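You operate a simulated robot arm through the tools that you are given. There is no shell and no other tool.

The job below is to be done with a simulated robot arm. You get a single attempt, and the scene is never put back.

TASK
Start the intercom base on the run sheet's channel, level 3, and call.
Fine: power on first; press the yellow call button last.

It is judged by the outcome, as a careful person would: the job done as asked, and still so three seconds after it is handed in. It fails if anything else is knocked over, pushed out of place, dropped, spilled or broken. Flat cloth is picked up by pressing the open fingertips on it (5 to 10 N) and closing them slowly along it; thin cloth reads only 2 to 8 mm in the jaws.

THE ROBOT
A 6-joint arm with a three-finger gripper, fixed in place. Base frame: the origin is on the floor under the middle of its stand, x ahead of it, y to its left, z up; the work surface is at about z = 800. Units: mm, degrees, N and s.
It reaches about 1213 mm from its shoulder. Its first joint turns from -166.0 to 166.0 degrees. Payload 4.89 kg.
Tool frame: the origin (TCP) lies between the finger pads and is the grasp point; the fingertips stand 30 mm ahead of it; z points along the fingers, y is the line along which they close. The gripper opens to 164 mm; its body begins 125 mm behind the TCP.
Orientation is told as [roll, pitch, yaw] about the base's x, y, z axes, in that order, counted from this pose: with the fingers straight down and closing along the base's y, the tool's x points along the base's -x, its y along +y and its z along -z.

THE INTERFACE
- The arm moves only by the tool drive_tool. Its argument "increments" is text: rows parted by semicolons, each of 7 numbers parted by spaces: the shift along the tool's x, y, z in mm, then the turn, a rotation vector about the tool's x, y, z in degrees, then the gripper command, from -1 (shut) to 1 (fully open), values between in proportion. In form: tx ty tz rx ry rz fingers; .... A call has 1 to 20 rows; each row shifts and turns the commanded pose from where the row before left it, along the tool's axes as they then stand. Rows are played at 5 a second. More than 50 mm and 8.6 degrees between two rows, or a gripper value outside its range, and nothing of the call is played. Where a pose cannot be reached the arm comes as near as it can. A force on the tool above 40 N (or 10 N above the force at the start of the call, whichever is more), or a blocked arm, ends the call early, and 0.2 s more pass. Each finger travels about 108 mm/s and halts on what it meets, pressing with about 21 N; the grip force reading is that of the motor and also rises with nothing between the fingers. The clock runs only during rows and for 0.2 s after the last one: add rows that do not move to give the fingers time. The reply holds the time, the measured pose of the TCP, the force on the tool along the base axes, the opening and the grip force, in the units named above and with some noise, with the torque about the TCP (base axes, N m) and any sound that the robot's microphone picked up.
- Cameras (640 x 400 px; columns grow to the right, rows downward): "scene" is fixed at [223.6, 500.5, 1577.9]; the picture's right is [-0.07, -1.00, 0.00], its down [-0.79, 0.06, -0.61] and it looks along [0.61, -0.04, -0.79] (base axes); focal length 331 px, centre (320, 200). "wrist" rides on the gripper at [76, -2, -152] in the tool frame; the picture's right is [0.02, 1.00, 0.00], its down [-0.88, 0.02, -0.47] and it looks along [-0.47, 0.01, 0.88] (tool axes); focal length 247 px, centre (320, 200). There is no depth. A picture from a camera that has moved, and an enlarged one, comes with that camera's place and axes in the base frame and with its lens.
- capture(camera): a new picture of that camera. No time passes.
- lift_body(by): moves the trunk up (or, below 0, down) by that many mm; the arm rides with it, the base frame stays. It gives what a move gives, with no picture.
- inspect(camera, box): a new picture of the part [left, top, right, bottom] of that camera's present view, enlarged. No time passes.
- close_job(): hands the job in; it is judged then, once.

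Places have to be worked out from the pictures, the camera data and where the tool is seen. Open the gripper and draw the arm clear of the work before you hand the job in, unless the task says otherwise.

The tools are called after ">>>" as name(argument=value, ...) on one line, values as JSON. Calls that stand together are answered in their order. drive_tool: Moves the arm, as the interface text tells. Its arguments: {"type":"object","properties":{"increments":{"type":"string"}},"required":["increments"]} The other tools are called the same way: lift_body (by) moves the trunk up or down; capture (camera) takes a picture; inspect (camera, box) takes an enlarged picture of a part of a camera's view; close_job () hands the job in.

At the start:

```text
t: 0.0
tool_pos: [552.4, 422.3, 1124.5]
tool_rot: [0.0, 0.0, 0.1]
wrist_force: [0.1, -0.4, 0.0]
torque: [-0.01, -0.02, -0.01]
width: 163.9
finger_force: 0.1
trunk travel left (down, up): [-175.0, 215.0]
```

scene: 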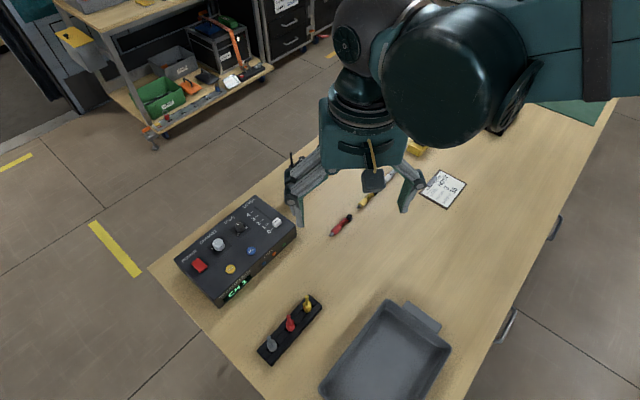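
wrist: 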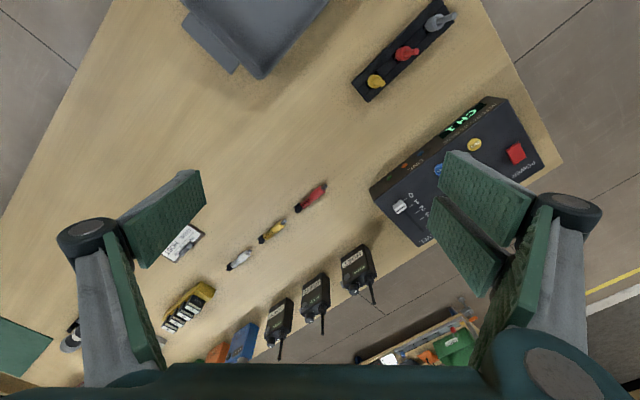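

The intercom base sits at the far-left of the table, and a white paper (probably the run sheet) lies right of the gripper. I'll enlarge both to read them.

>>> inspect(camera="scene", box=[160, 180, 320, 310])

>>> inspect(camera="scene", box=[410, 160, 480, 215])

>>> inspect(camera="wrist", box=[150, 210, 220, 270])

>>> inspect(camera="wrist", box=[360, 80, 570, 260])

```text
3.08 times, centred on (240, 245) of scene
camera zoom: at [223.6, 500.5, 1577.9], right [-0.07, -1.0, 0.0], down [-0.79, 0.06, -0.61], along [0.61, -0.04, -0.79], focal length 1018 px, centre (566, 62)
```

zoom: 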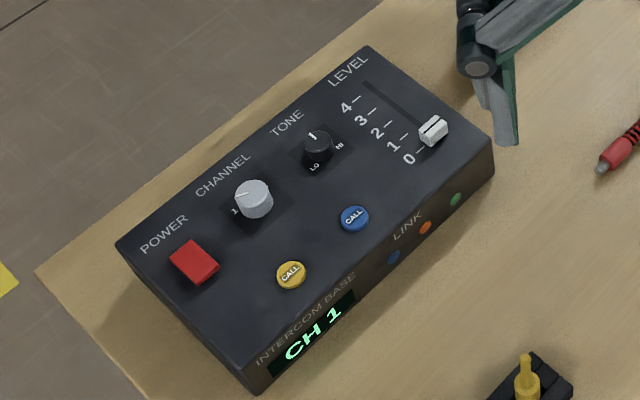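

```text
7.27 times, centred on (445, 188) of scene
camera zoom: at [223.6, 500.5, 1577.9], right [-0.07, -1.0, 0.0], down [-0.79, 0.06, -0.61], along [0.61, -0.04, -0.79], focal length 2406 px, centre (-589, 291)
```

zoom: 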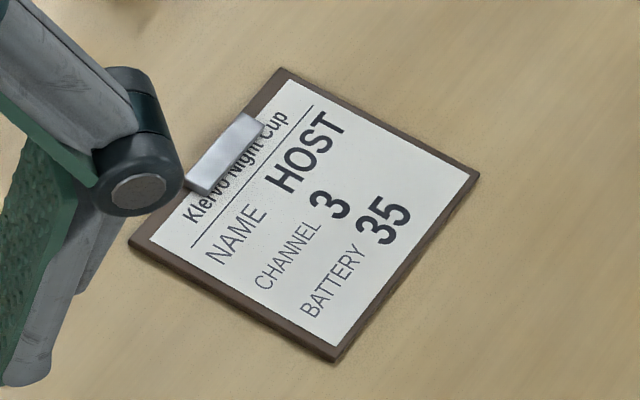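

```text
6.67 times, centred on (185, 240) of wrist
camera zoom: at [477.2, 420.8, 1276.4], right [-0.02, 1.0, 0.0], down [0.88, 0.02, 0.47], along [0.47, 0.01, -0.88], focal length 1646 px, centre (1220, -67)
```

zoom: 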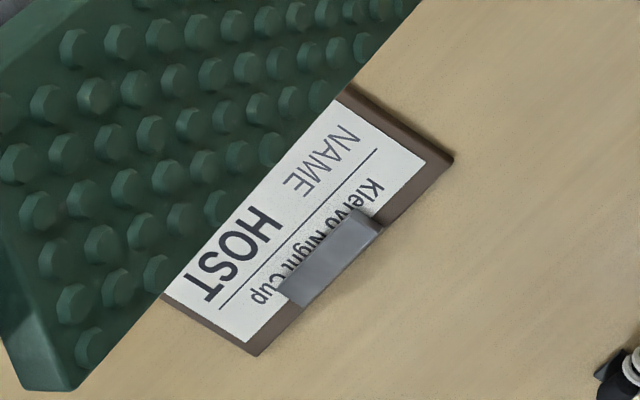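

```text
2.22 times, centred on (465, 170) of wrist
camera zoom: at [477.2, 420.8, 1276.4], right [-0.02, 1.0, 0.0], down [0.88, 0.02, 0.47], along [0.47, 0.01, -0.88], focal length 549 px, centre (-2, 267)
```

zoom: 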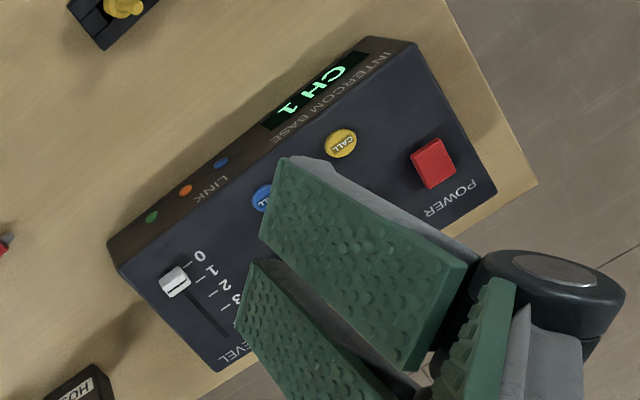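

The run sheet says CHANNEL 3. The base shows CH 1 with the level slider at 0, and the box is turned about 45°. I'll move the hand, still high, so the wrist camera looks at the box through the open fingers.

>>> drive_tool(increments="6 43 0 0 0 0 1; 6 43 0 0 0 0 1; 6 43 0 0 0 0 1; 6 43 0 0 0 0 1; 6 43 0 0 0 0 1; 6 41 0 0 0 0 1; 0 0 0 0 0 0 1; 0 0 0 0 0 0 1")

>>> capture(camera="wrist")

>>> capture(camera="scene")

```text
t: 1.8
tool_pos: [517.1, 678.5, 1123.5]
tool_rot: [0.0, 0.1, 0.1]
wrist_force: [0.4, -0.1, -0.4]
torque: [-0.06, -0.04, -0.02]
width: 164.1
finger_force: 0.0
trunk travel left (down, up): [-175.0, 215.0]
```

```text
taken
camera wrist: at [440.8, 677.3, 1276.0], right [-0.02, 1.0, 0.0], down [0.88, 0.02, 0.47], along [0.47, 0.01, -0.88], focal length 247 px, centre (320, 200)
```

wrist: 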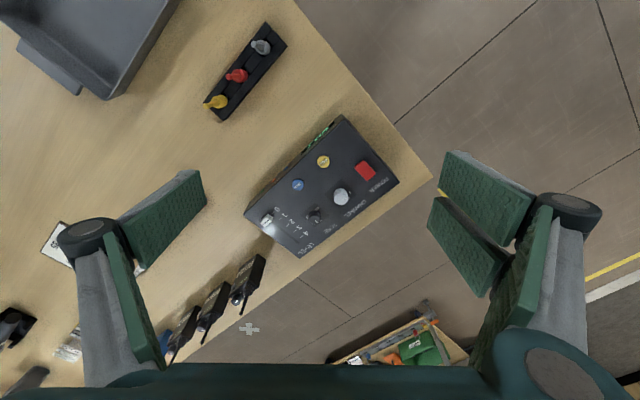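

```text
taken
```

scene: 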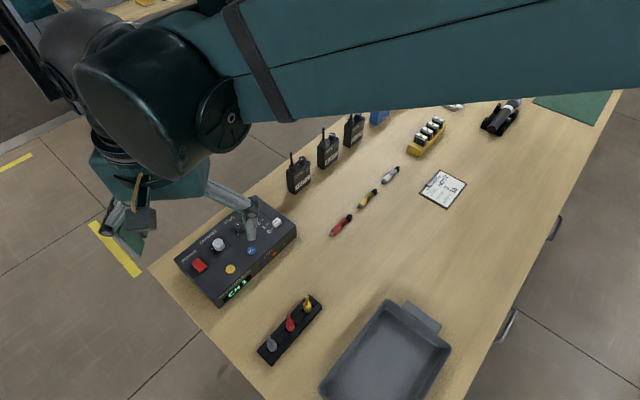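

The box is now visible between the fingers (two fingers on the +y side, one on −y). I'll enlarge it to check the power switch, knob pointer and slider.

>>> inspect(camera="wrist", box=[235, 105, 410, 265])

>>> inspect(camera="wrist", box=[320, 140, 410, 220])

>>> inspect(camera="scene", box=[165, 210, 265, 290])

>>> inspect(camera="scene", box=[410, 160, 480, 215])

```text
2.50 times, centred on (322, 185) of wrist
camera zoom: at [440.8, 677.3, 1276.0], right [-0.02, 1.0, 0.0], down [0.88, 0.02, 0.47], along [0.47, 0.01, -0.88], focal length 617 px, centre (314, 238)
```

zoom: 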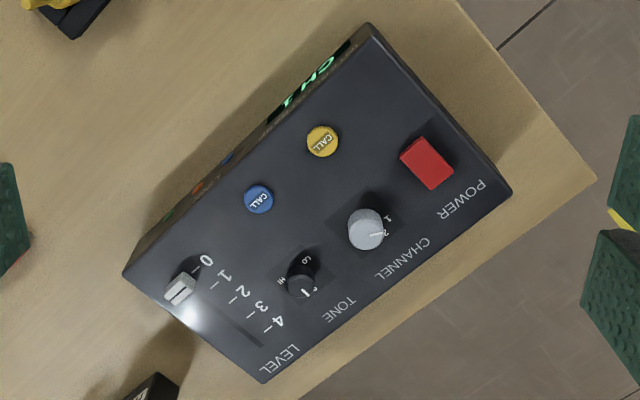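

```text
5.00 times, centred on (365, 180) of wrist
camera zoom: at [440.8, 677.3, 1276.0], right [-0.02, 1.0, 0.0], down [0.88, 0.02, 0.47], along [0.47, 0.01, -0.88], focal length 1235 px, centre (95, 300)
```

zoom: 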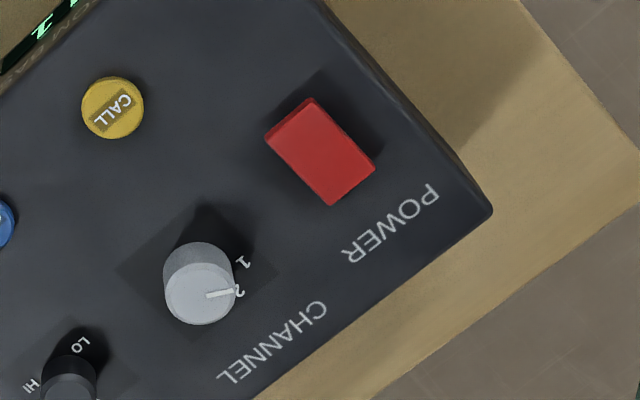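

```text
5.00 times, centred on (215, 250) of scene
camera zoom: at [223.6, 500.5, 1577.9], right [-0.07, -1.0, 0.0], down [-0.79, 0.06, -0.61], along [0.61, -0.04, -0.79], focal length 1654 px, centre (845, -50)
```

zoom: 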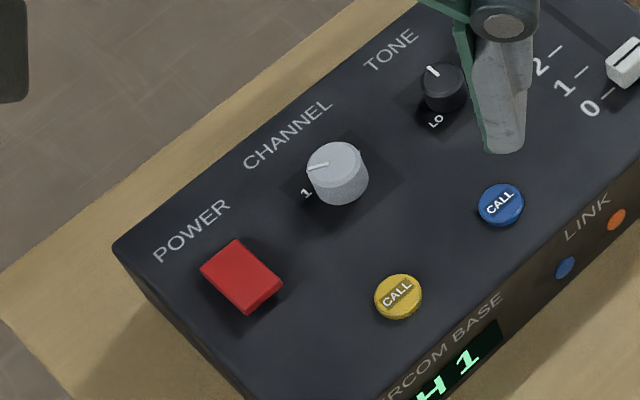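

```text
7.27 times, centred on (445, 188) of scene
camera zoom: at [223.6, 500.5, 1577.9], right [-0.07, -1.0, 0.0], down [-0.79, 0.06, -0.61], along [0.61, -0.04, -0.79], focal length 2406 px, centre (-589, 291)
```

zoom: 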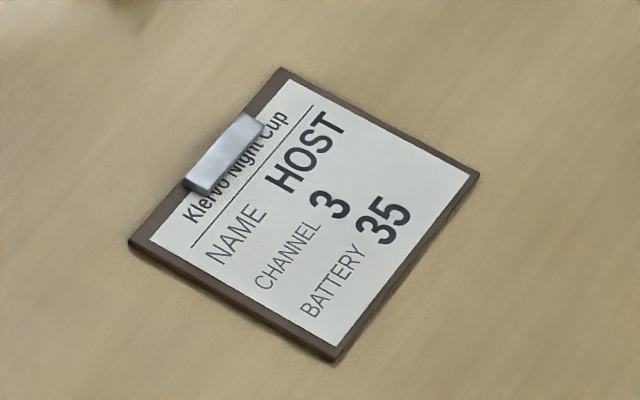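

The red power cap, the channel knob (pointer at "1", "2" just clockwise of it) and the slider at 0 are visible. I'll drop about 150 mm, fingers still open and above everything, for a closer look at the power cap and the knob scale.

>>> drive_tool(increments="-10.5 14.25 37.5 0 0 0 1; -10.5 14.25 37.5 0 0 0 1; -10.5 14.25 37.5 0 0 0 1; -10.5 14.25 37.5 0 0 0 1; 0 0 0 0 0 0 1; 0 0 0 0 0 0 1")

>>> capture(camera="wrist")

>>> capture(camera="scene")

>>> inspect(camera="wrist", box=[250, 120, 390, 260])

```text
t: 3.2
tool_pos: [558.1, 734.4, 973.1]
tool_rot: [0.0, 0.0, 0.1]
wrist_force: [0.5, 0.2, -0.3]
torque: [-0.09, 0.07, 0.0]
width: 163.9
finger_force: 0.1
trunk travel left (down, up): [-175.0, 215.0]
```

```text
taken
camera wrist: at [482.8, 733.4, 1126.0], right [-0.02, 1.0, 0.0], down [0.88, 0.02, 0.47], along [0.47, 0.01, -0.88], focal length 247 px, centre (320, 200)
```

wrist: 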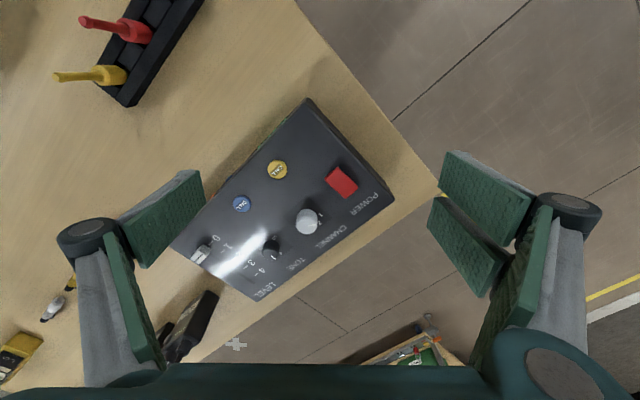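

```text
taken
```

scene: 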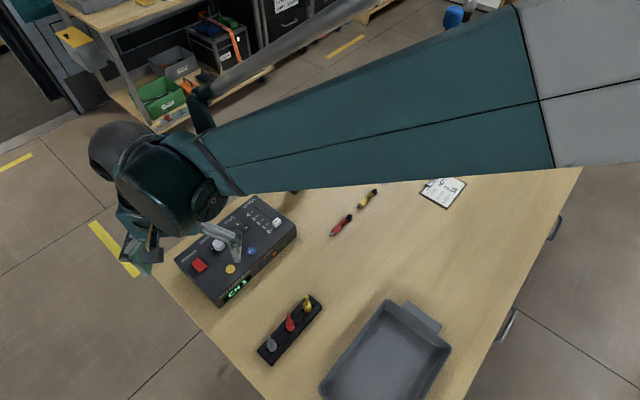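

```text
2.86 times, centred on (320, 190) of wrist
camera zoom: at [482.8, 733.4, 1126.0], right [-0.02, 1.0, 0.0], down [0.88, 0.02, 0.47], along [0.47, 0.01, -0.88], focal length 706 px, centre (320, 229)
```

zoom: 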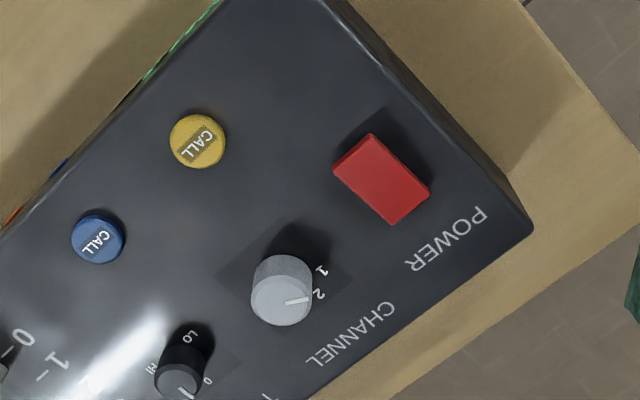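

The panel works out at z ≈ 857, the power cap at about (600, 761), the channel knob at about (650, 720) and the yellow call at about (586, 687). I'll zoom in on the power cap from both cameras to judge whether it rocks or pushes.

>>> inspect(camera="wrist", box=[315, 155, 370, 205])

>>> inspect(camera="scene", box=[180, 245, 220, 280])

>>> inspect(camera="wrist", box=[170, 200, 330, 310])

```text
8.00 times, centred on (342, 180) of wrist
camera zoom: at [482.8, 733.4, 1126.0], right [-0.02, 1.0, 0.0], down [0.88, 0.02, 0.47], along [0.47, 0.01, -0.88], focal length 1976 px, centre (140, 360)
```

zoom: 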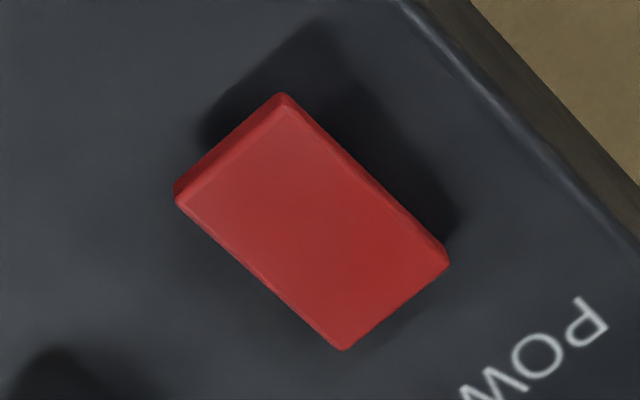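

```text
11.43 times, centred on (200, 262) of scene
camera zoom: at [223.6, 500.5, 1577.9], right [-0.07, -1.0, 0.0], down [-0.79, 0.06, -0.61], along [0.61, -0.04, -0.79], focal length 3780 px, centre (1691, -514)
```

zoom: 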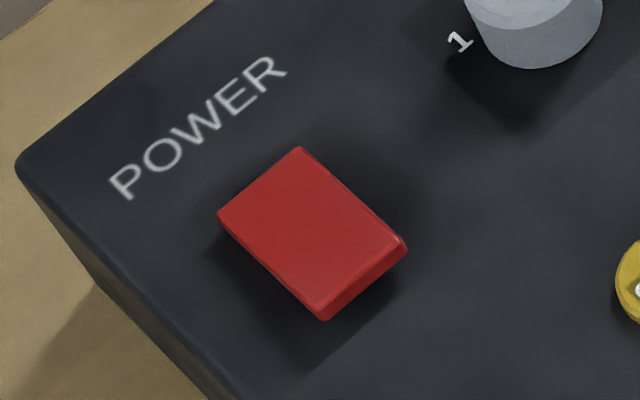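

```text
3.64 times, centred on (250, 255) of wrist
camera zoom: at [482.8, 733.4, 1126.0], right [-0.02, 1.0, 0.0], down [0.88, 0.02, 0.47], along [0.47, 0.01, -0.88], focal length 898 px, centre (574, 0)
```

zoom: 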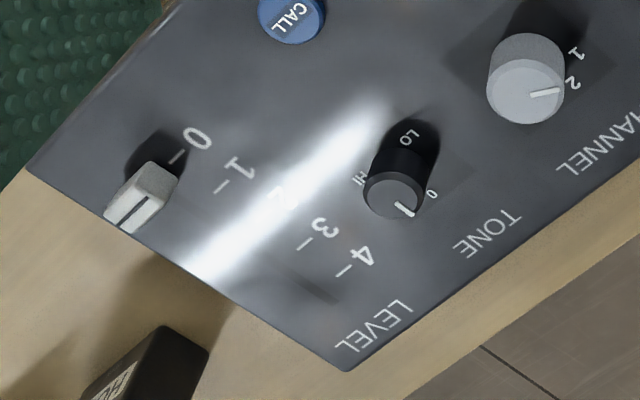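

The front end of the power cap looks a few mm higher than its back end, so it may be a rocker. I'll get a low-angle view to be sure: back off toward the robot, staying above the box, and pitch the hand forward.

>>> drive_tool(increments="32 9 0 0 0 0 1; 32 9 0 0 0 0 1; 33 8 0 0 0 0 1; 0 0 0 0 -8 0 1; 0 0 0 0 -8 0 1; 0 0 0 0 -8 0 1; 0 0 0 0 -8 0 1; 0 0 0 0 -8 0 1; 0 0 0 0 0 0 1; 0 0 0 0 0 0 1")

>>> capture(camera="wrist")

>>> capture(camera="scene")

```text
t: 5.4
tool_pos: [463.1, 759.5, 974.2]
tool_rot: [0.0, -40.0, 0.0]
wrist_force: [-0.2, -0.8, -0.1]
torque: [-0.04, -0.04, -0.02]
width: 164.0
finger_force: 0.1
trunk travel left (down, up): [-175.0, 215.0]
```

```text
taken
camera wrist: at [305.9, 759.6, 1041.3], right [-0.02, 1.0, -0.01], down [0.37, 0.02, 0.93], along [0.93, 0.01, -0.37], focal length 247 px, centre (320, 200)
```

wrist: 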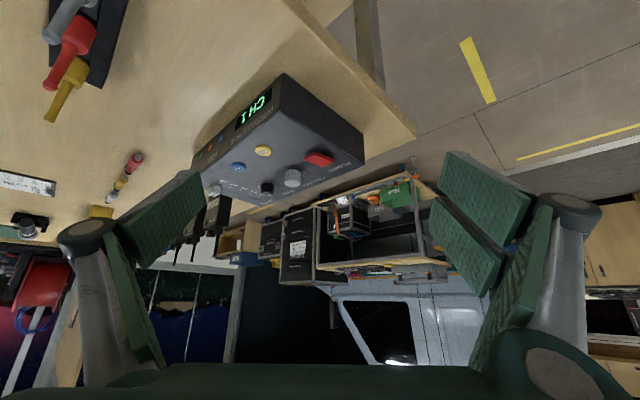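

```text
taken
```

scene: 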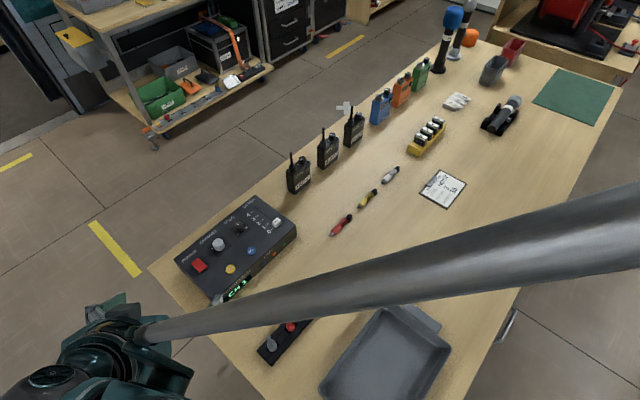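

The low view shows the box front and controls. I'll enlarge it.

>>> inspect(camera="wrist", box=[285, 135, 365, 195])

>>> inspect(camera="wrist", box=[185, 70, 375, 205])

>>> inspect(camera="scene", box=[165, 185, 305, 305])

```text
6.67 times, centred on (325, 165) of wrist
camera zoom: at [305.9, 759.6, 1041.3], right [-0.02, 1.0, -0.01], down [0.37, 0.02, 0.93], along [0.93, 0.01, -0.37], focal length 1646 px, centre (287, 433)
```

zoom: 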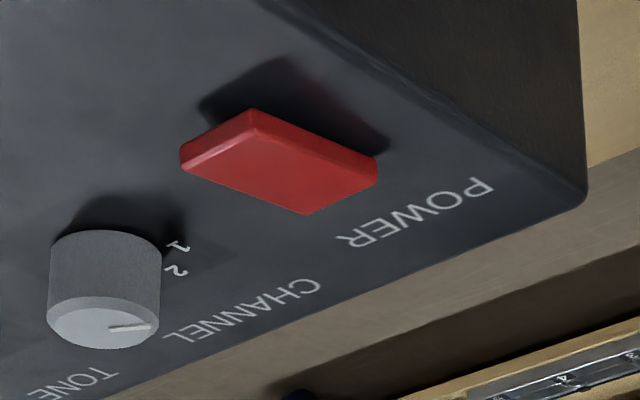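

```text
2.96 times, centred on (280, 138) of wrist
camera zoom: at [305.9, 759.6, 1041.3], right [-0.02, 1.0, -0.01], down [0.37, 0.02, 0.93], along [0.93, 0.01, -0.37], focal length 732 px, centre (438, 385)
```

zoom: 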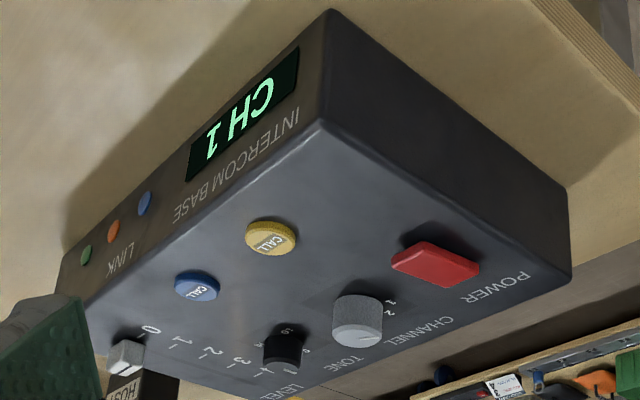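

```text
3.33 times, centred on (235, 245) of scene
camera zoom: at [223.6, 500.5, 1577.9], right [-0.07, -1.0, 0.0], down [-0.79, 0.06, -0.61], along [0.61, -0.04, -0.79], focal length 1102 px, centre (603, 50)
```

zoom: 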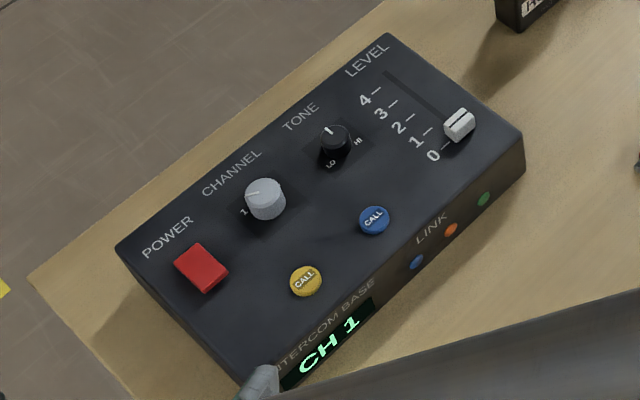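

The low view confirms a rocker: the front end of the red cap stands raised (bigger shadow) and the back end is down, so the front end has to be pressed. Next I'll bring the hand upright and higher, then close the fingers to see how the tips sit together.

>>> drive_tool(increments="0 0 -30 0 0 0 1; 0 0 -30 0 8 0 1; 0 0 -20 0 8 0 1; 0 0 0 0 8 0 0; 0 0 0 0 8 0 -1; 0 0 0 0 8 0 -1; 0 0 0 0 0 0 -1; 0 0 0 0 0 0 -1; 0 0 0 0 0 0 -1")

>>> capture(camera="wrist")

>>> capture(camera="scene")

```text
t: 7.4
tool_pos: [413.0, 761.1, 1036.9]
tool_rot: [0.0, -0.1, 0.1]
wrist_force: [-0.7, -0.2, 0.4]
torque: [0.0, 0.0, 0.01]
width: 0.2
finger_force: 20.5
trunk travel left (down, up): [-175.0, 215.0]
```

```text
taken
camera wrist: at [336.7, 759.6, 1189.8], right [-0.02, 1.0, 0.0], down [0.88, 0.02, 0.47], along [0.47, 0.01, -0.88], focal length 247 px, centre (320, 200)
```

wrist: 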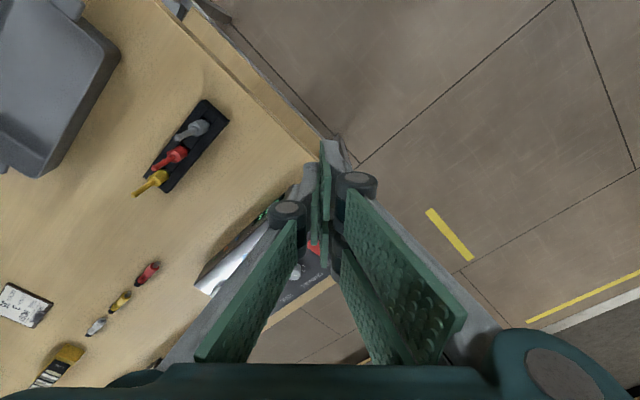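

```text
taken
```

scene: 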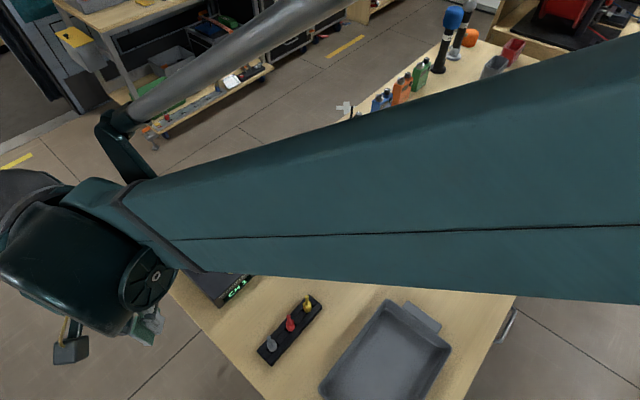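

>>> inspect(camera="wrist", box=[250, 120, 400, 280])

```text
2.50 times, centred on (325, 200) of wrist
camera zoom: at [336.7, 759.6, 1189.8], right [-0.02, 1.0, 0.0], down [0.88, 0.02, 0.47], along [0.47, 0.01, -0.88], focal length 617 px, centre (308, 200)
```

zoom: 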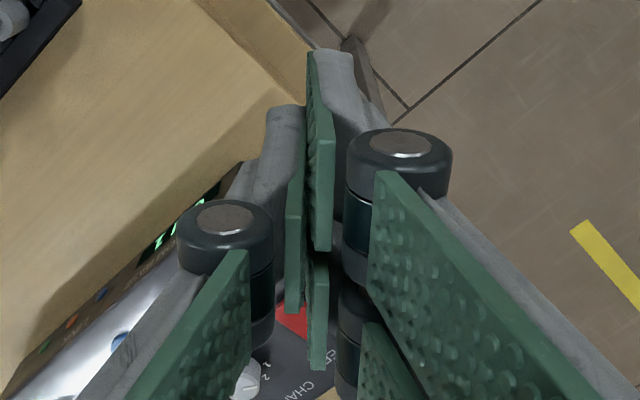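

Closed, the single finger (−y side, about 25 mm wide) meets the two others at the centre line. The single tip can press the raised front of the rocker if tool y points at the box front, i.e. yaw 135°. I'll move above the power cap at a safe height and turn there.

>>> drive_tool(increments="-43.8 -3 0 0 0 0 -1; -43.8 -3 0 0 0 0 -1; -43.8 -3 0 0 0 0 -1; -43.8 -3 0 0 0 0 -1; 0 0 0 0 0 -8.44 -1; 0 0 0 0 0 -8.44 -1; 0 0 0 0 0 -8.44 -1; 0 0 0 0 0 -8.44 -1; 0 0 0 0 0 -8.44 -1; 0 0 0 0 0 -8.44 -1; 0 0 0 0 0 -8.44 -1; 0 0 0 0 0 -8.44 -1; 0 0 0 0 0 -8.44 -1; 0 0 0 0 0 -8.44 -1; 0 0 0 0 0 -8.44 -1; 0 0 0 0 0 -8.44 -1; 0 0 0 0 0 -8.44 -1; 0 0 0 0 0 -8.44 -1; 0 0 0 0 0 -8.44 -1; 0 0 0 0 0 -8.44 -1")

>>> capture(camera="wrist")

>>> capture(camera="scene")

```text
t: 11.6
tool_pos: [588.2, 749.5, 1036.4]
tool_rot: [0.0, 0.0, 135.2]
wrist_force: [-0.5, 0.1, -0.7]
torque: [0.01, -0.01, 0.02]
width: 0.0
finger_force: 21.1
trunk travel left (down, up): [-175.0, 215.0]
```

```text
taken
camera wrist: at [643.7, 696.6, 1189.5], right [-0.69, -0.72, 0.0], down [-0.64, 0.61, 0.47], along [-0.34, 0.33, -0.88], focal length 247 px, centre (320, 200)
```

wrist: 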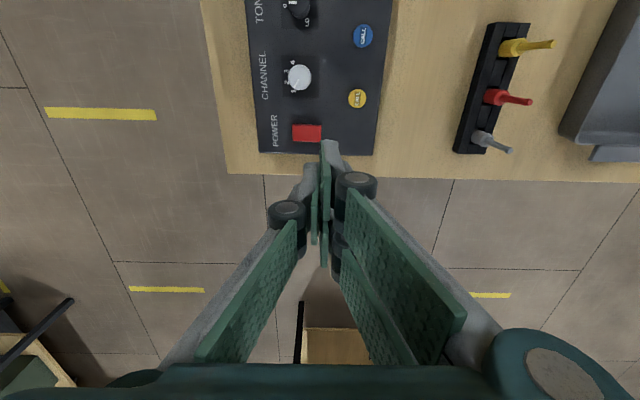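

```text
taken
```

scene: 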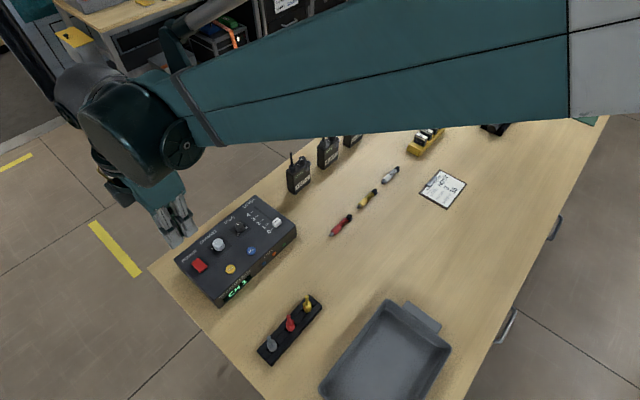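

The hand is upright at yaw 135° above the power cap and the view is lined up with the box. I'll zoom in to refine the positions and read the knob scale from this side.

>>> inspect(camera="wrist", box=[240, 0, 400, 160])

>>> inspect(camera="wrist", box=[265, 45, 335, 155])

>>> inspect(camera="scene", box=[140, 180, 260, 290])

```text
2.50 times, centred on (320, 80) of wrist
camera zoom: at [643.7, 696.6, 1189.5], right [-0.69, -0.72, 0.0], down [-0.64, 0.61, 0.47], along [-0.34, 0.33, -0.88], focal length 617 px, centre (320, 500)
```

zoom: 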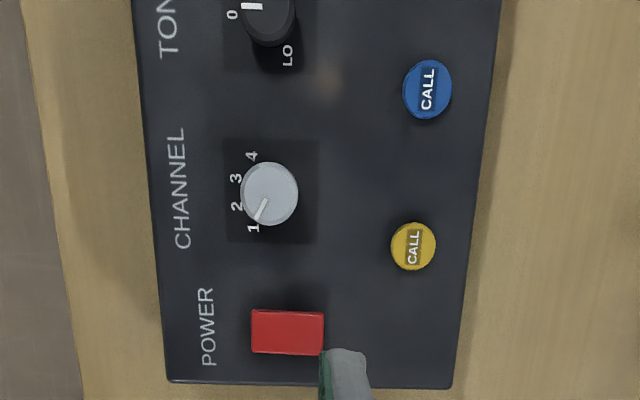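

```text
3.64 times, centred on (300, 100) of wrist
camera zoom: at [643.7, 696.6, 1189.5], right [-0.69, -0.72, 0.0], down [-0.64, 0.61, 0.47], along [-0.34, 0.33, -0.88], focal length 898 px, centre (393, 564)
```

zoom: 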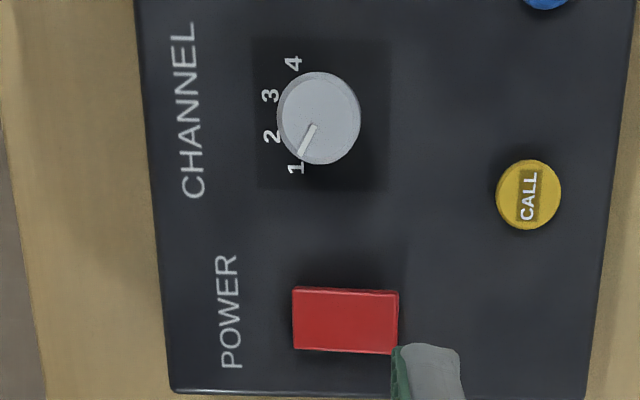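

```text
3.64 times, centred on (200, 235) of scene
camera zoom: at [223.6, 500.5, 1577.9], right [-0.07, -1.0, 0.0], down [-0.79, 0.06, -0.61], along [0.61, -0.04, -0.79], focal length 1203 px, centre (756, 73)
```

zoom: 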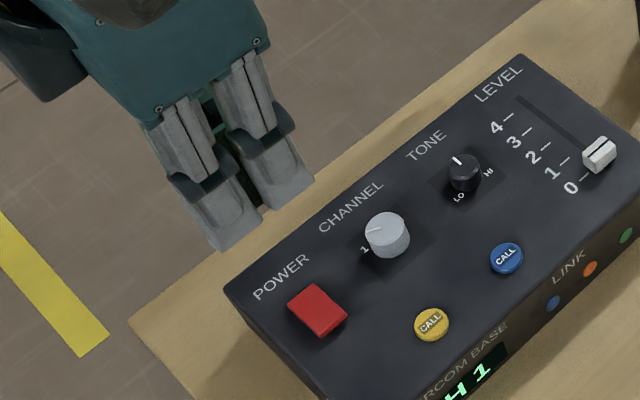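

The scale reads 1-2-3-4 clockwise at roughly 36–40° spacing. The rocker's raised front edge is at about (588.7, 748). I'll shift 4 mm toward the front, so the single tip covers the front third of the cap, and come down to about 10 mm above it.

>>> drive_tool(increments="1 4 0 0 0 0 -1; 0 0 40 0 0 0 -1; 0 0 40 0 0 0 -1; 0 0 35 0 0 0 -1; 0 0 15 0 0 0 -1; 0 0 0 0 0 0 -1; 0 0 0 0 0 0 -1")

>>> capture(camera="wrist")

>>> inspect(camera="scene", box=[160, 180, 300, 300])

```text
t: 13.2
tool_pos: [584.5, 745.8, 906.7]
tool_rot: [0.0, 0.0, 135.2]
wrist_force: [-0.1, 0.0, -0.2]
torque: [-0.01, -0.01, -0.05]
width: 0.2
finger_force: 21.0
trunk travel left (down, up): [-175.0, 215.0]
```

```text
taken
camera wrist: at [641.8, 693.3, 1058.8], right [-0.69, -0.72, 0.0], down [-0.64, 0.61, 0.47], along [-0.34, 0.33, -0.88], focal length 247 px, centre (320, 200)
```

wrist: 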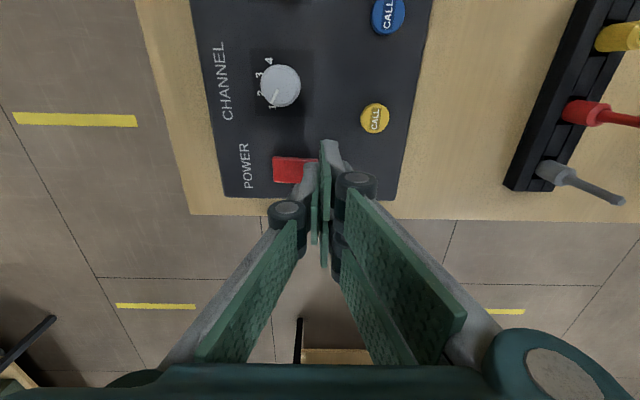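

```text
3.33 times, centred on (230, 240) of scene
camera zoom: at [223.6, 500.5, 1577.9], right [-0.07, -1.0, 0.0], down [-0.79, 0.06, -0.61], along [0.61, -0.04, -0.79], focal length 1102 px, centre (620, 67)
```

zoom: 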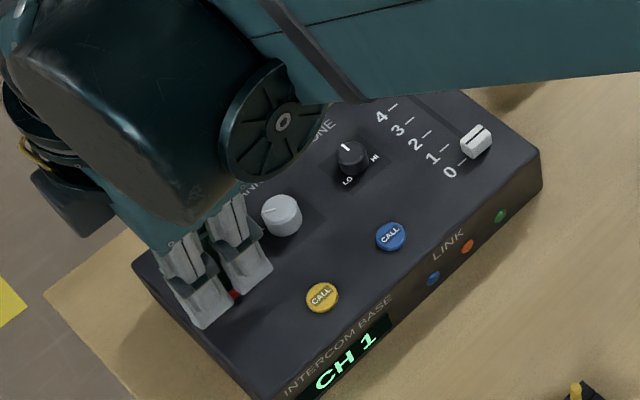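

>>> inspect(camera="wrist", box=[260, 130, 360, 210])

```text
5.00 times, centred on (310, 170) of wrist
camera zoom: at [641.8, 693.3, 1058.8], right [-0.69, -0.72, 0.0], down [-0.64, 0.61, 0.47], along [-0.34, 0.33, -0.88], focal length 1235 px, centre (370, 350)
```

zoom: 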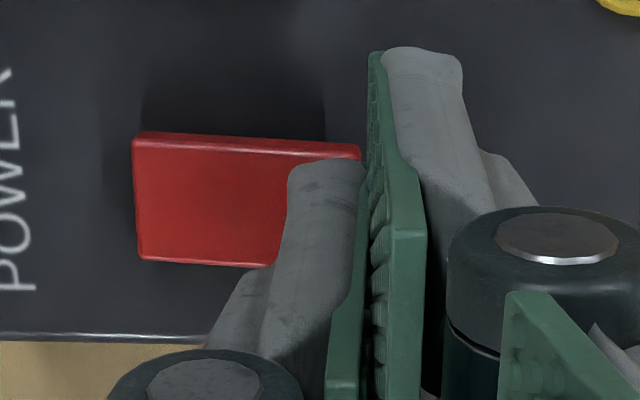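

The single tip is over the front ~11 mm of the red cap, with the pair of fingers clear in front of it. I'll come down close and then in 1 mm steps, watching force and sound.

>>> drive_tool(increments="0 0 5 0 0 0 -1; 0 0 3 0 0 0 -1; 0 0 1 0 0 0 -1; 0 0 1 0 0 0 -1; 0 0 1 0 0 0 -1; 0 0 0 0 0 0 -1")

```text
t: 14.6
tool_pos: [585.7, 746.1, 895.9]
tool_rot: [0.0, 0.0, 135.1]
wrist_force: [0.6, 0.4, -0.1]
torque: [-0.01, -0.01, -0.01]
width: 0.1
finger_force: 21.1
trunk travel left (down, up): [-175.0, 215.0]
```

No contact yet at a tip height of about 866. I'll continue down in 1 mm steps.

>>> drive_tool(increments="0 0 1 0 0 0 -1; 0 0 1 0 0 0 -1; 0 0 1 0 0 0 -1; 0 0 0 0 0 0 -1")

```text
t: 15.6
tool_pos: [586.5, 745.3, 893.0]
tool_rot: [0.0, 0.0, 135.1]
wrist_force: [-0.5, 0.4, 0.2]
torque: [-0.04, 0.01, -0.01]
width: 0.0
finger_force: 20.6
trunk travel left (down, up): [-175.0, 215.0]
heard: click
```

A click was heard at a tip height of about 863. I'll lift straight up and look at the rocker and display.

>>> drive_tool(increments="0 0 -15 0 0 0 -1; 0 0 -35 0 0 0 -1; 0 0 -35 0 0 0 -1; 0 0 0 0 0 0 -1")

>>> inspect(camera="wrist", box=[240, 40, 400, 190])

>>> inspect(camera="scene", box=[160, 180, 300, 310])

```text
t: 16.6
tool_pos: [585.8, 744.7, 977.7]
tool_rot: [0.0, -0.1, 135.1]
wrist_force: [-0.7, 0.7, -0.2]
torque: [0.02, -0.04, 0.02]
width: 0.0
finger_force: 21.2
trunk travel left (down, up): [-175.0, 215.0]
```

```text
2.67 times, centred on (320, 115) of wrist
camera zoom: at [641.5, 692.8, 1130.7], right [-0.69, -0.72, 0.0], down [-0.64, 0.61, 0.47], along [-0.34, 0.33, -0.88], focal length 659 px, centre (320, 427)
```

zoom: 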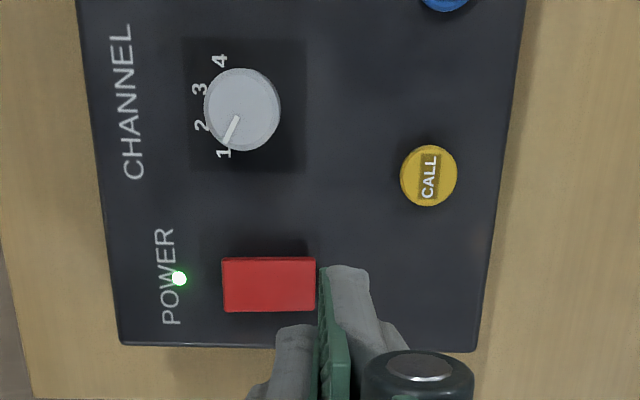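

```text
3.08 times, centred on (230, 245) of scene
camera zoom: at [223.6, 500.5, 1577.9], right [-0.07, -1.0, 0.0], down [-0.79, 0.06, -0.61], along [0.61, -0.04, -0.79], focal length 1018 px, centre (597, 62)
```

zoom: 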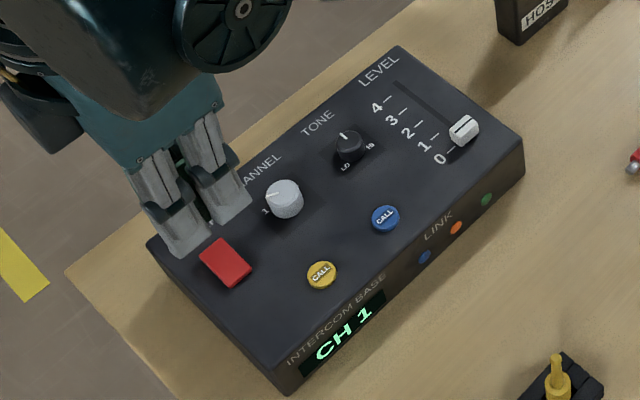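

The green lamp beside POWER is lit, so the power is on. Next is the channel knob at about (652, 719.5): I'll move over it at this height with the fingers opened to about 50 mm.

>>> drive_tool(increments="32.4 -14.5 0 0 0 0 -0.39; 32.3 -14.4 0 0 0 0 -0.39; 0 0 0 0 0 0 -0.39; 0 0 0 0 0 0 -0.39; 0 0 30 0 0 0 -0.39; 0 0 0 0 0 0 -0.39")

>>> capture(camera="wrist")

>>> inspect(camera="wrist", box=[250, 120, 390, 240])

>>> capture(camera="scene")

```text
t: 18.0
tool_pos: [652.0, 719.6, 947.7]
tool_rot: [0.0, 0.0, 135.0]
wrist_force: [0.3, -1.0, 0.5]
torque: [0.02, 0.01, 0.0]
width: 49.9
finger_force: 0.0
trunk travel left (down, up): [-175.0, 215.0]
```

```text
taken
camera wrist: at [707.9, 668.0, 1099.9], right [-0.69, -0.72, 0.0], down [-0.64, 0.61, 0.47], along [-0.34, 0.33, -0.88], focal length 247 px, centre (320, 200)
```

wrist: 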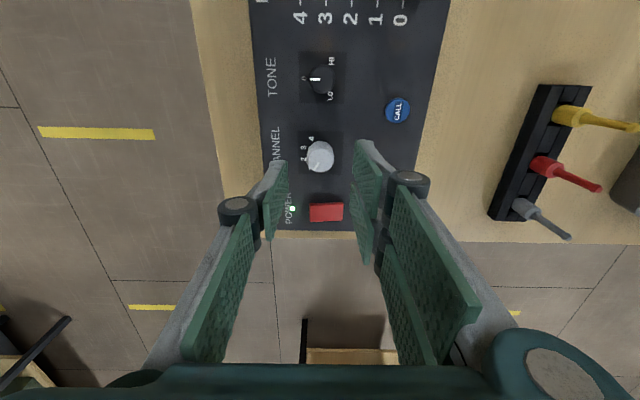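

```text
3.33 times, centred on (320, 180) of wrist
camera zoom: at [707.9, 668.0, 1099.9], right [-0.69, -0.72, 0.0], down [-0.64, 0.61, 0.47], along [-0.34, 0.33, -0.88], focal length 823 px, centre (320, 267)
```

zoom: 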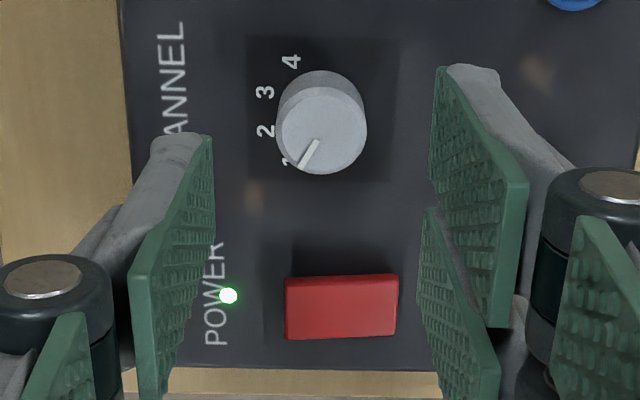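

```text
taken
```

scene: 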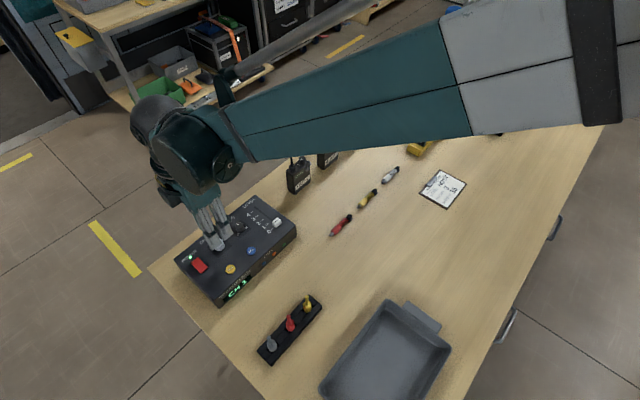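

The knob top is within about 1 mm of the grip centre and nothing lies under the open fingers. I'll descend so the tips stop about 5 mm above the panel.

>>> drive_tool(increments="0 -0.8 25 0 0 0 -0.39; 0 0 18 0 0 0 -0.39; 0 0 8 0 0 0 -0.39; 0 0 4 0 0 0 -0.39; 0 0 0 0 0 0 -0.39")

>>> inspect(camera="wrist", box=[250, 120, 390, 240])

>>> inspect(camera="scene", box=[160, 180, 300, 310])

```text
t: 19.2
tool_pos: [652.6, 722.1, 892.6]
tool_rot: [0.0, 0.0, 135.1]
wrist_force: [-0.3, -1.0, -0.6]
torque: [0.0, -0.02, 0.03]
width: 49.9
finger_force: 0.1
trunk travel left (down, up): [-175.0, 215.0]
```

```text
3.33 times, centred on (320, 180) of wrist
camera zoom: at [708.3, 668.9, 1045.1], right [-0.69, -0.72, 0.0], down [-0.64, 0.61, 0.47], along [-0.34, 0.33, -0.88], focal length 823 px, centre (320, 267)
```

zoom: 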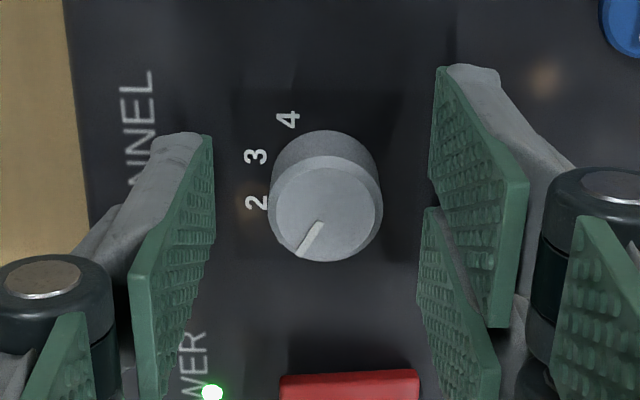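

```text
3.08 times, centred on (230, 245) of scene
camera zoom: at [223.6, 500.5, 1577.9], right [-0.07, -1.0, 0.0], down [-0.79, 0.06, -0.61], along [0.61, -0.04, -0.79], focal length 1018 px, centre (597, 62)
```

zoom: 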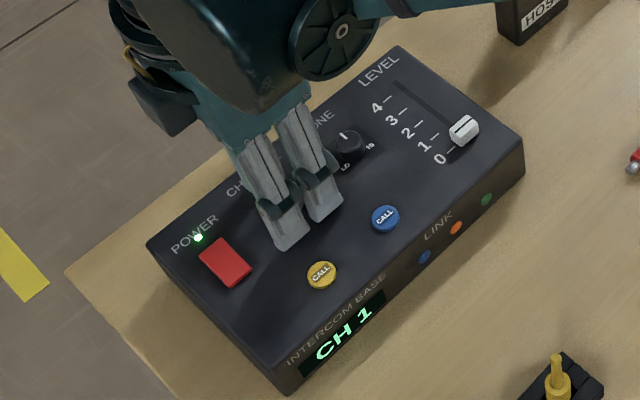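

The knob sits centred between the pads, about 1 mm toward tool +y. I'll correct that 1 mm and close on it.

>>> drive_tool(increments="0 1 0 0 0 0 -0.5; 0 0 0 0 0 0 -0.6; 0 0 0 0 0 0 -0.7; 0 0 0 0 0 0 -1; 0 0 0 0 0 0 -1")

>>> inspect(camera="wrist", box=[250, 120, 390, 240])

```text
t: 20.4
tool_pos: [652.4, 719.8, 893.2]
tool_rot: [0.0, 0.0, 135.1]
wrist_force: [3.8, 4.1, 1.9]
torque: [0.15, -0.08, -0.02]
width: 24.8
finger_force: 44.6
trunk travel left (down, up): [-175.0, 215.0]
```

```text
3.33 times, centred on (320, 180) of wrist
camera zoom: at [707.7, 668.0, 1045.2], right [-0.69, -0.72, 0.0], down [-0.64, 0.61, 0.47], along [-0.34, 0.33, -0.88], focal length 823 px, centre (320, 267)
```

zoom: 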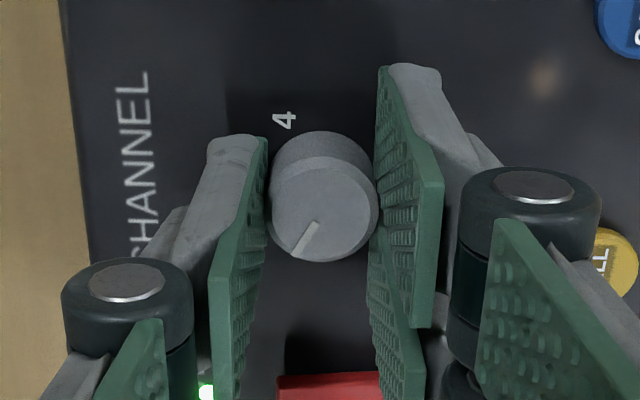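

Gripped at 24.8 mm with a slight side load of about 5 N. I'll ease 0.7 mm sideways to relieve it, then turn clockwise (seen from above) by about 36° and read the display.

>>> drive_tool(increments="0 -0.7 0 0 0 0 -1; 0 0 0 0 0 6 -1; 0 0 0 0 0 6 -1; 0 0 0 0 0 6 -1; 0 0 0 0 0 6 -1; 0 0 0 0 0 6 -1; 0 0 0 0 0 6 -1; 0 0 0 0 0 0 -1")

>>> inspect(camera="wrist", box=[250, 120, 390, 240])

>>> inspect(camera="scene", box=[160, 180, 300, 310])

```text
t: 22.2
tool_pos: [652.2, 720.3, 892.6]
tool_rot: [0.0, 0.0, 99.0]
wrist_force: [-10.7, -15.1, -15.5]
torque: [-0.33, 0.28, 0.0]
width: 24.7
finger_force: 45.6
trunk travel left (down, up): [-175.0, 215.0]
```

```text
3.33 times, centred on (320, 180) of wrist
camera zoom: at [666.3, 645.6, 1045.2], right [-0.98, -0.18, 0.0], down [-0.16, 0.87, 0.47], along [-0.08, 0.47, -0.88], focal length 823 px, centre (320, 267)
```

zoom: 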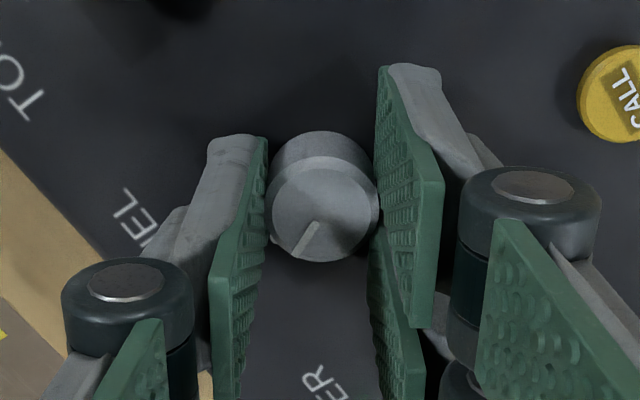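

```text
3.08 times, centred on (230, 245) of scene
camera zoom: at [223.6, 500.5, 1577.9], right [-0.07, -1.0, 0.0], down [-0.79, 0.06, -0.61], along [0.61, -0.04, -0.79], focal length 1018 px, centre (597, 62)
```

zoom: 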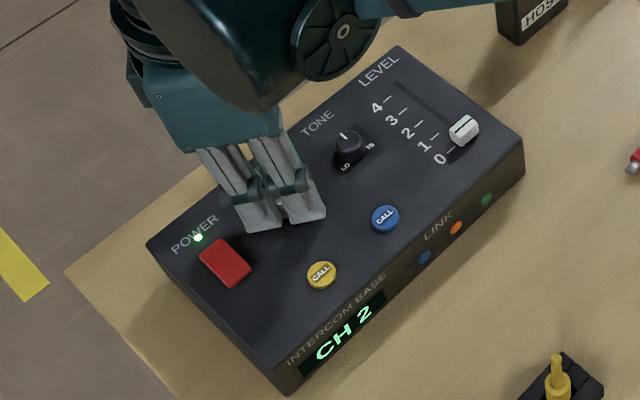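

The display now reads CH 2, and the box has not moved. There is an 18 N side load, so I'll nudge the hand slightly the way it is being pushed before turning on.

>>> drive_tool(increments="0.4 0.4 0.3 0 0 0 -1; 0 0 0 0 0 0 -1")

```text
t: 22.8
tool_pos: [652.6, 719.9, 892.2]
tool_rot: [0.0, 0.0, 99.1]
wrist_force: [-9.3, -11.2, -11.6]
torque: [-0.88, 0.2, -0.02]
width: 24.6
finger_force: 44.4
trunk travel left (down, up): [-175.0, 215.0]
```

The load eased in that direction, so I'll continue the same small correction.

>>> drive_tool(increments="0.6 0.6 0.6 0 0 0 -1; 0 0 0 0 0 0 -1")

```text
t: 23.4
tool_pos: [652.5, 719.8, 892.2]
tool_rot: [-0.2, -0.2, 99.1]
wrist_force: [-0.4, 4.2, 2.1]
torque: [-0.35, -0.09, -0.01]
width: 24.5
finger_force: 44.8
trunk travel left (down, up): [-175.0, 215.0]
```

The load is now only about 4 N. I'll turn on another 36° in small rows toward CH 3.

>>> drive_tool(increments="0 0 0 0 0 6 -1; 0 0 0 0 0 6 -1; 0 0 0 0 0 6 -1; 0 0 0 0 0 6 -1; 0 0 0 0 0 6 -1; 0 0 0 0 0 6 -1; 0 0 0 0 0 0 -1")

>>> inspect(camera="wrist", box=[250, 120, 390, 240])

>>> inspect(camera="scene", box=[160, 180, 300, 310])

```text
t: 25.0
tool_pos: [651.4, 719.8, 893.2]
tool_rot: [0.0, -0.1, 63.0]
wrist_force: [1.4, 1.0, 6.0]
torque: [-0.49, 0.21, 0.0]
width: 24.6
finger_force: 44.8
trunk travel left (down, up): [-175.0, 215.0]
stopped in row 7: the force on the tool passed its limit at 41 N (the readings are from after the stop); the commanded pose is now the measured one
```

```text
3.33 times, centred on (320, 180) of wrist
camera zoom: at [619.0, 651.6, 1045.0], right [-0.9, 0.43, 0.0], down [0.38, 0.79, 0.47], along [0.21, 0.43, -0.88], focal length 823 px, centre (320, 267)
```

zoom: 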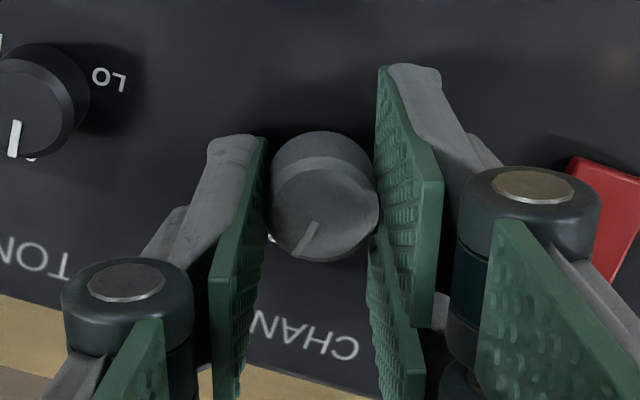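

```text
3.08 times, centred on (230, 245) of scene
camera zoom: at [223.6, 500.5, 1577.9], right [-0.07, -1.0, 0.0], down [-0.79, 0.06, -0.61], along [0.61, -0.04, -0.79], focal length 1018 px, centre (597, 62)
```

zoom: 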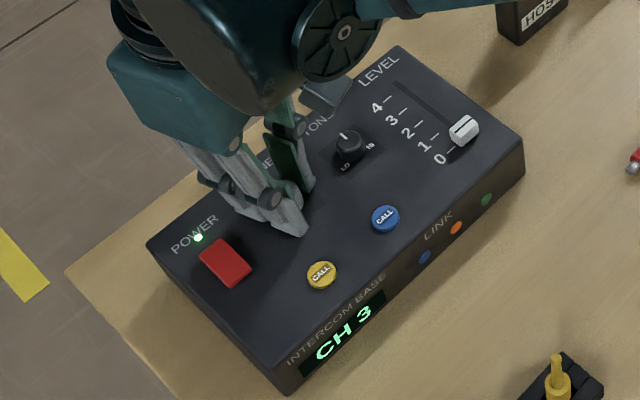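

The display reads CH 3 and the box is still in place. I'll release to about 40 mm only, staying clear of the power cap, and lift straight up.

>>> drive_tool(increments="0 0 0 0 0 0 -0.65; 0 0 0 0 0 0 -0.52; 0 0 0 0 0 0 -0.52; 0 0 -5 0 0 0 -0.52; 0 0 -15 0 0 0 -0.52; 0 0 -30 0 0 0 -0.52; 0 0 -40 0 0 0 -0.52; 0 0 0 0 0 0 -0.52")

>>> capture(camera="wrist")

>>> inspect(camera="scene", box=[160, 180, 300, 310])

```text
t: 26.8
tool_pos: [652.6, 718.7, 983.8]
tool_rot: [0.0, 0.0, 63.0]
wrist_force: [-0.4, 0.4, -0.4]
torque: [0.02, -0.02, 0.01]
width: 39.2
finger_force: 0.0
trunk travel left (down, up): [-175.0, 215.0]
```

```text
taken
camera wrist: at [618.9, 650.4, 1135.9], right [-0.9, 0.43, 0.0], down [0.38, 0.79, 0.47], along [0.21, 0.43, -0.88], focal length 247 px, centre (320, 200)
```

wrist: 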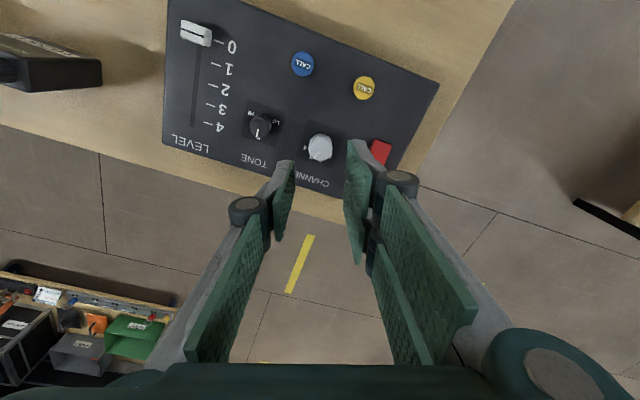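

```text
3.08 times, centred on (230, 245) of scene
camera zoom: at [223.6, 500.5, 1577.9], right [-0.07, -1.0, 0.0], down [-0.79, 0.06, -0.61], along [0.61, -0.04, -0.79], focal length 1018 px, centre (597, 62)
```

zoom: 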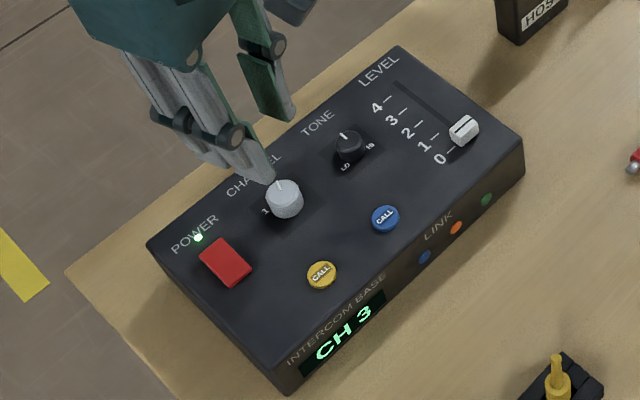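

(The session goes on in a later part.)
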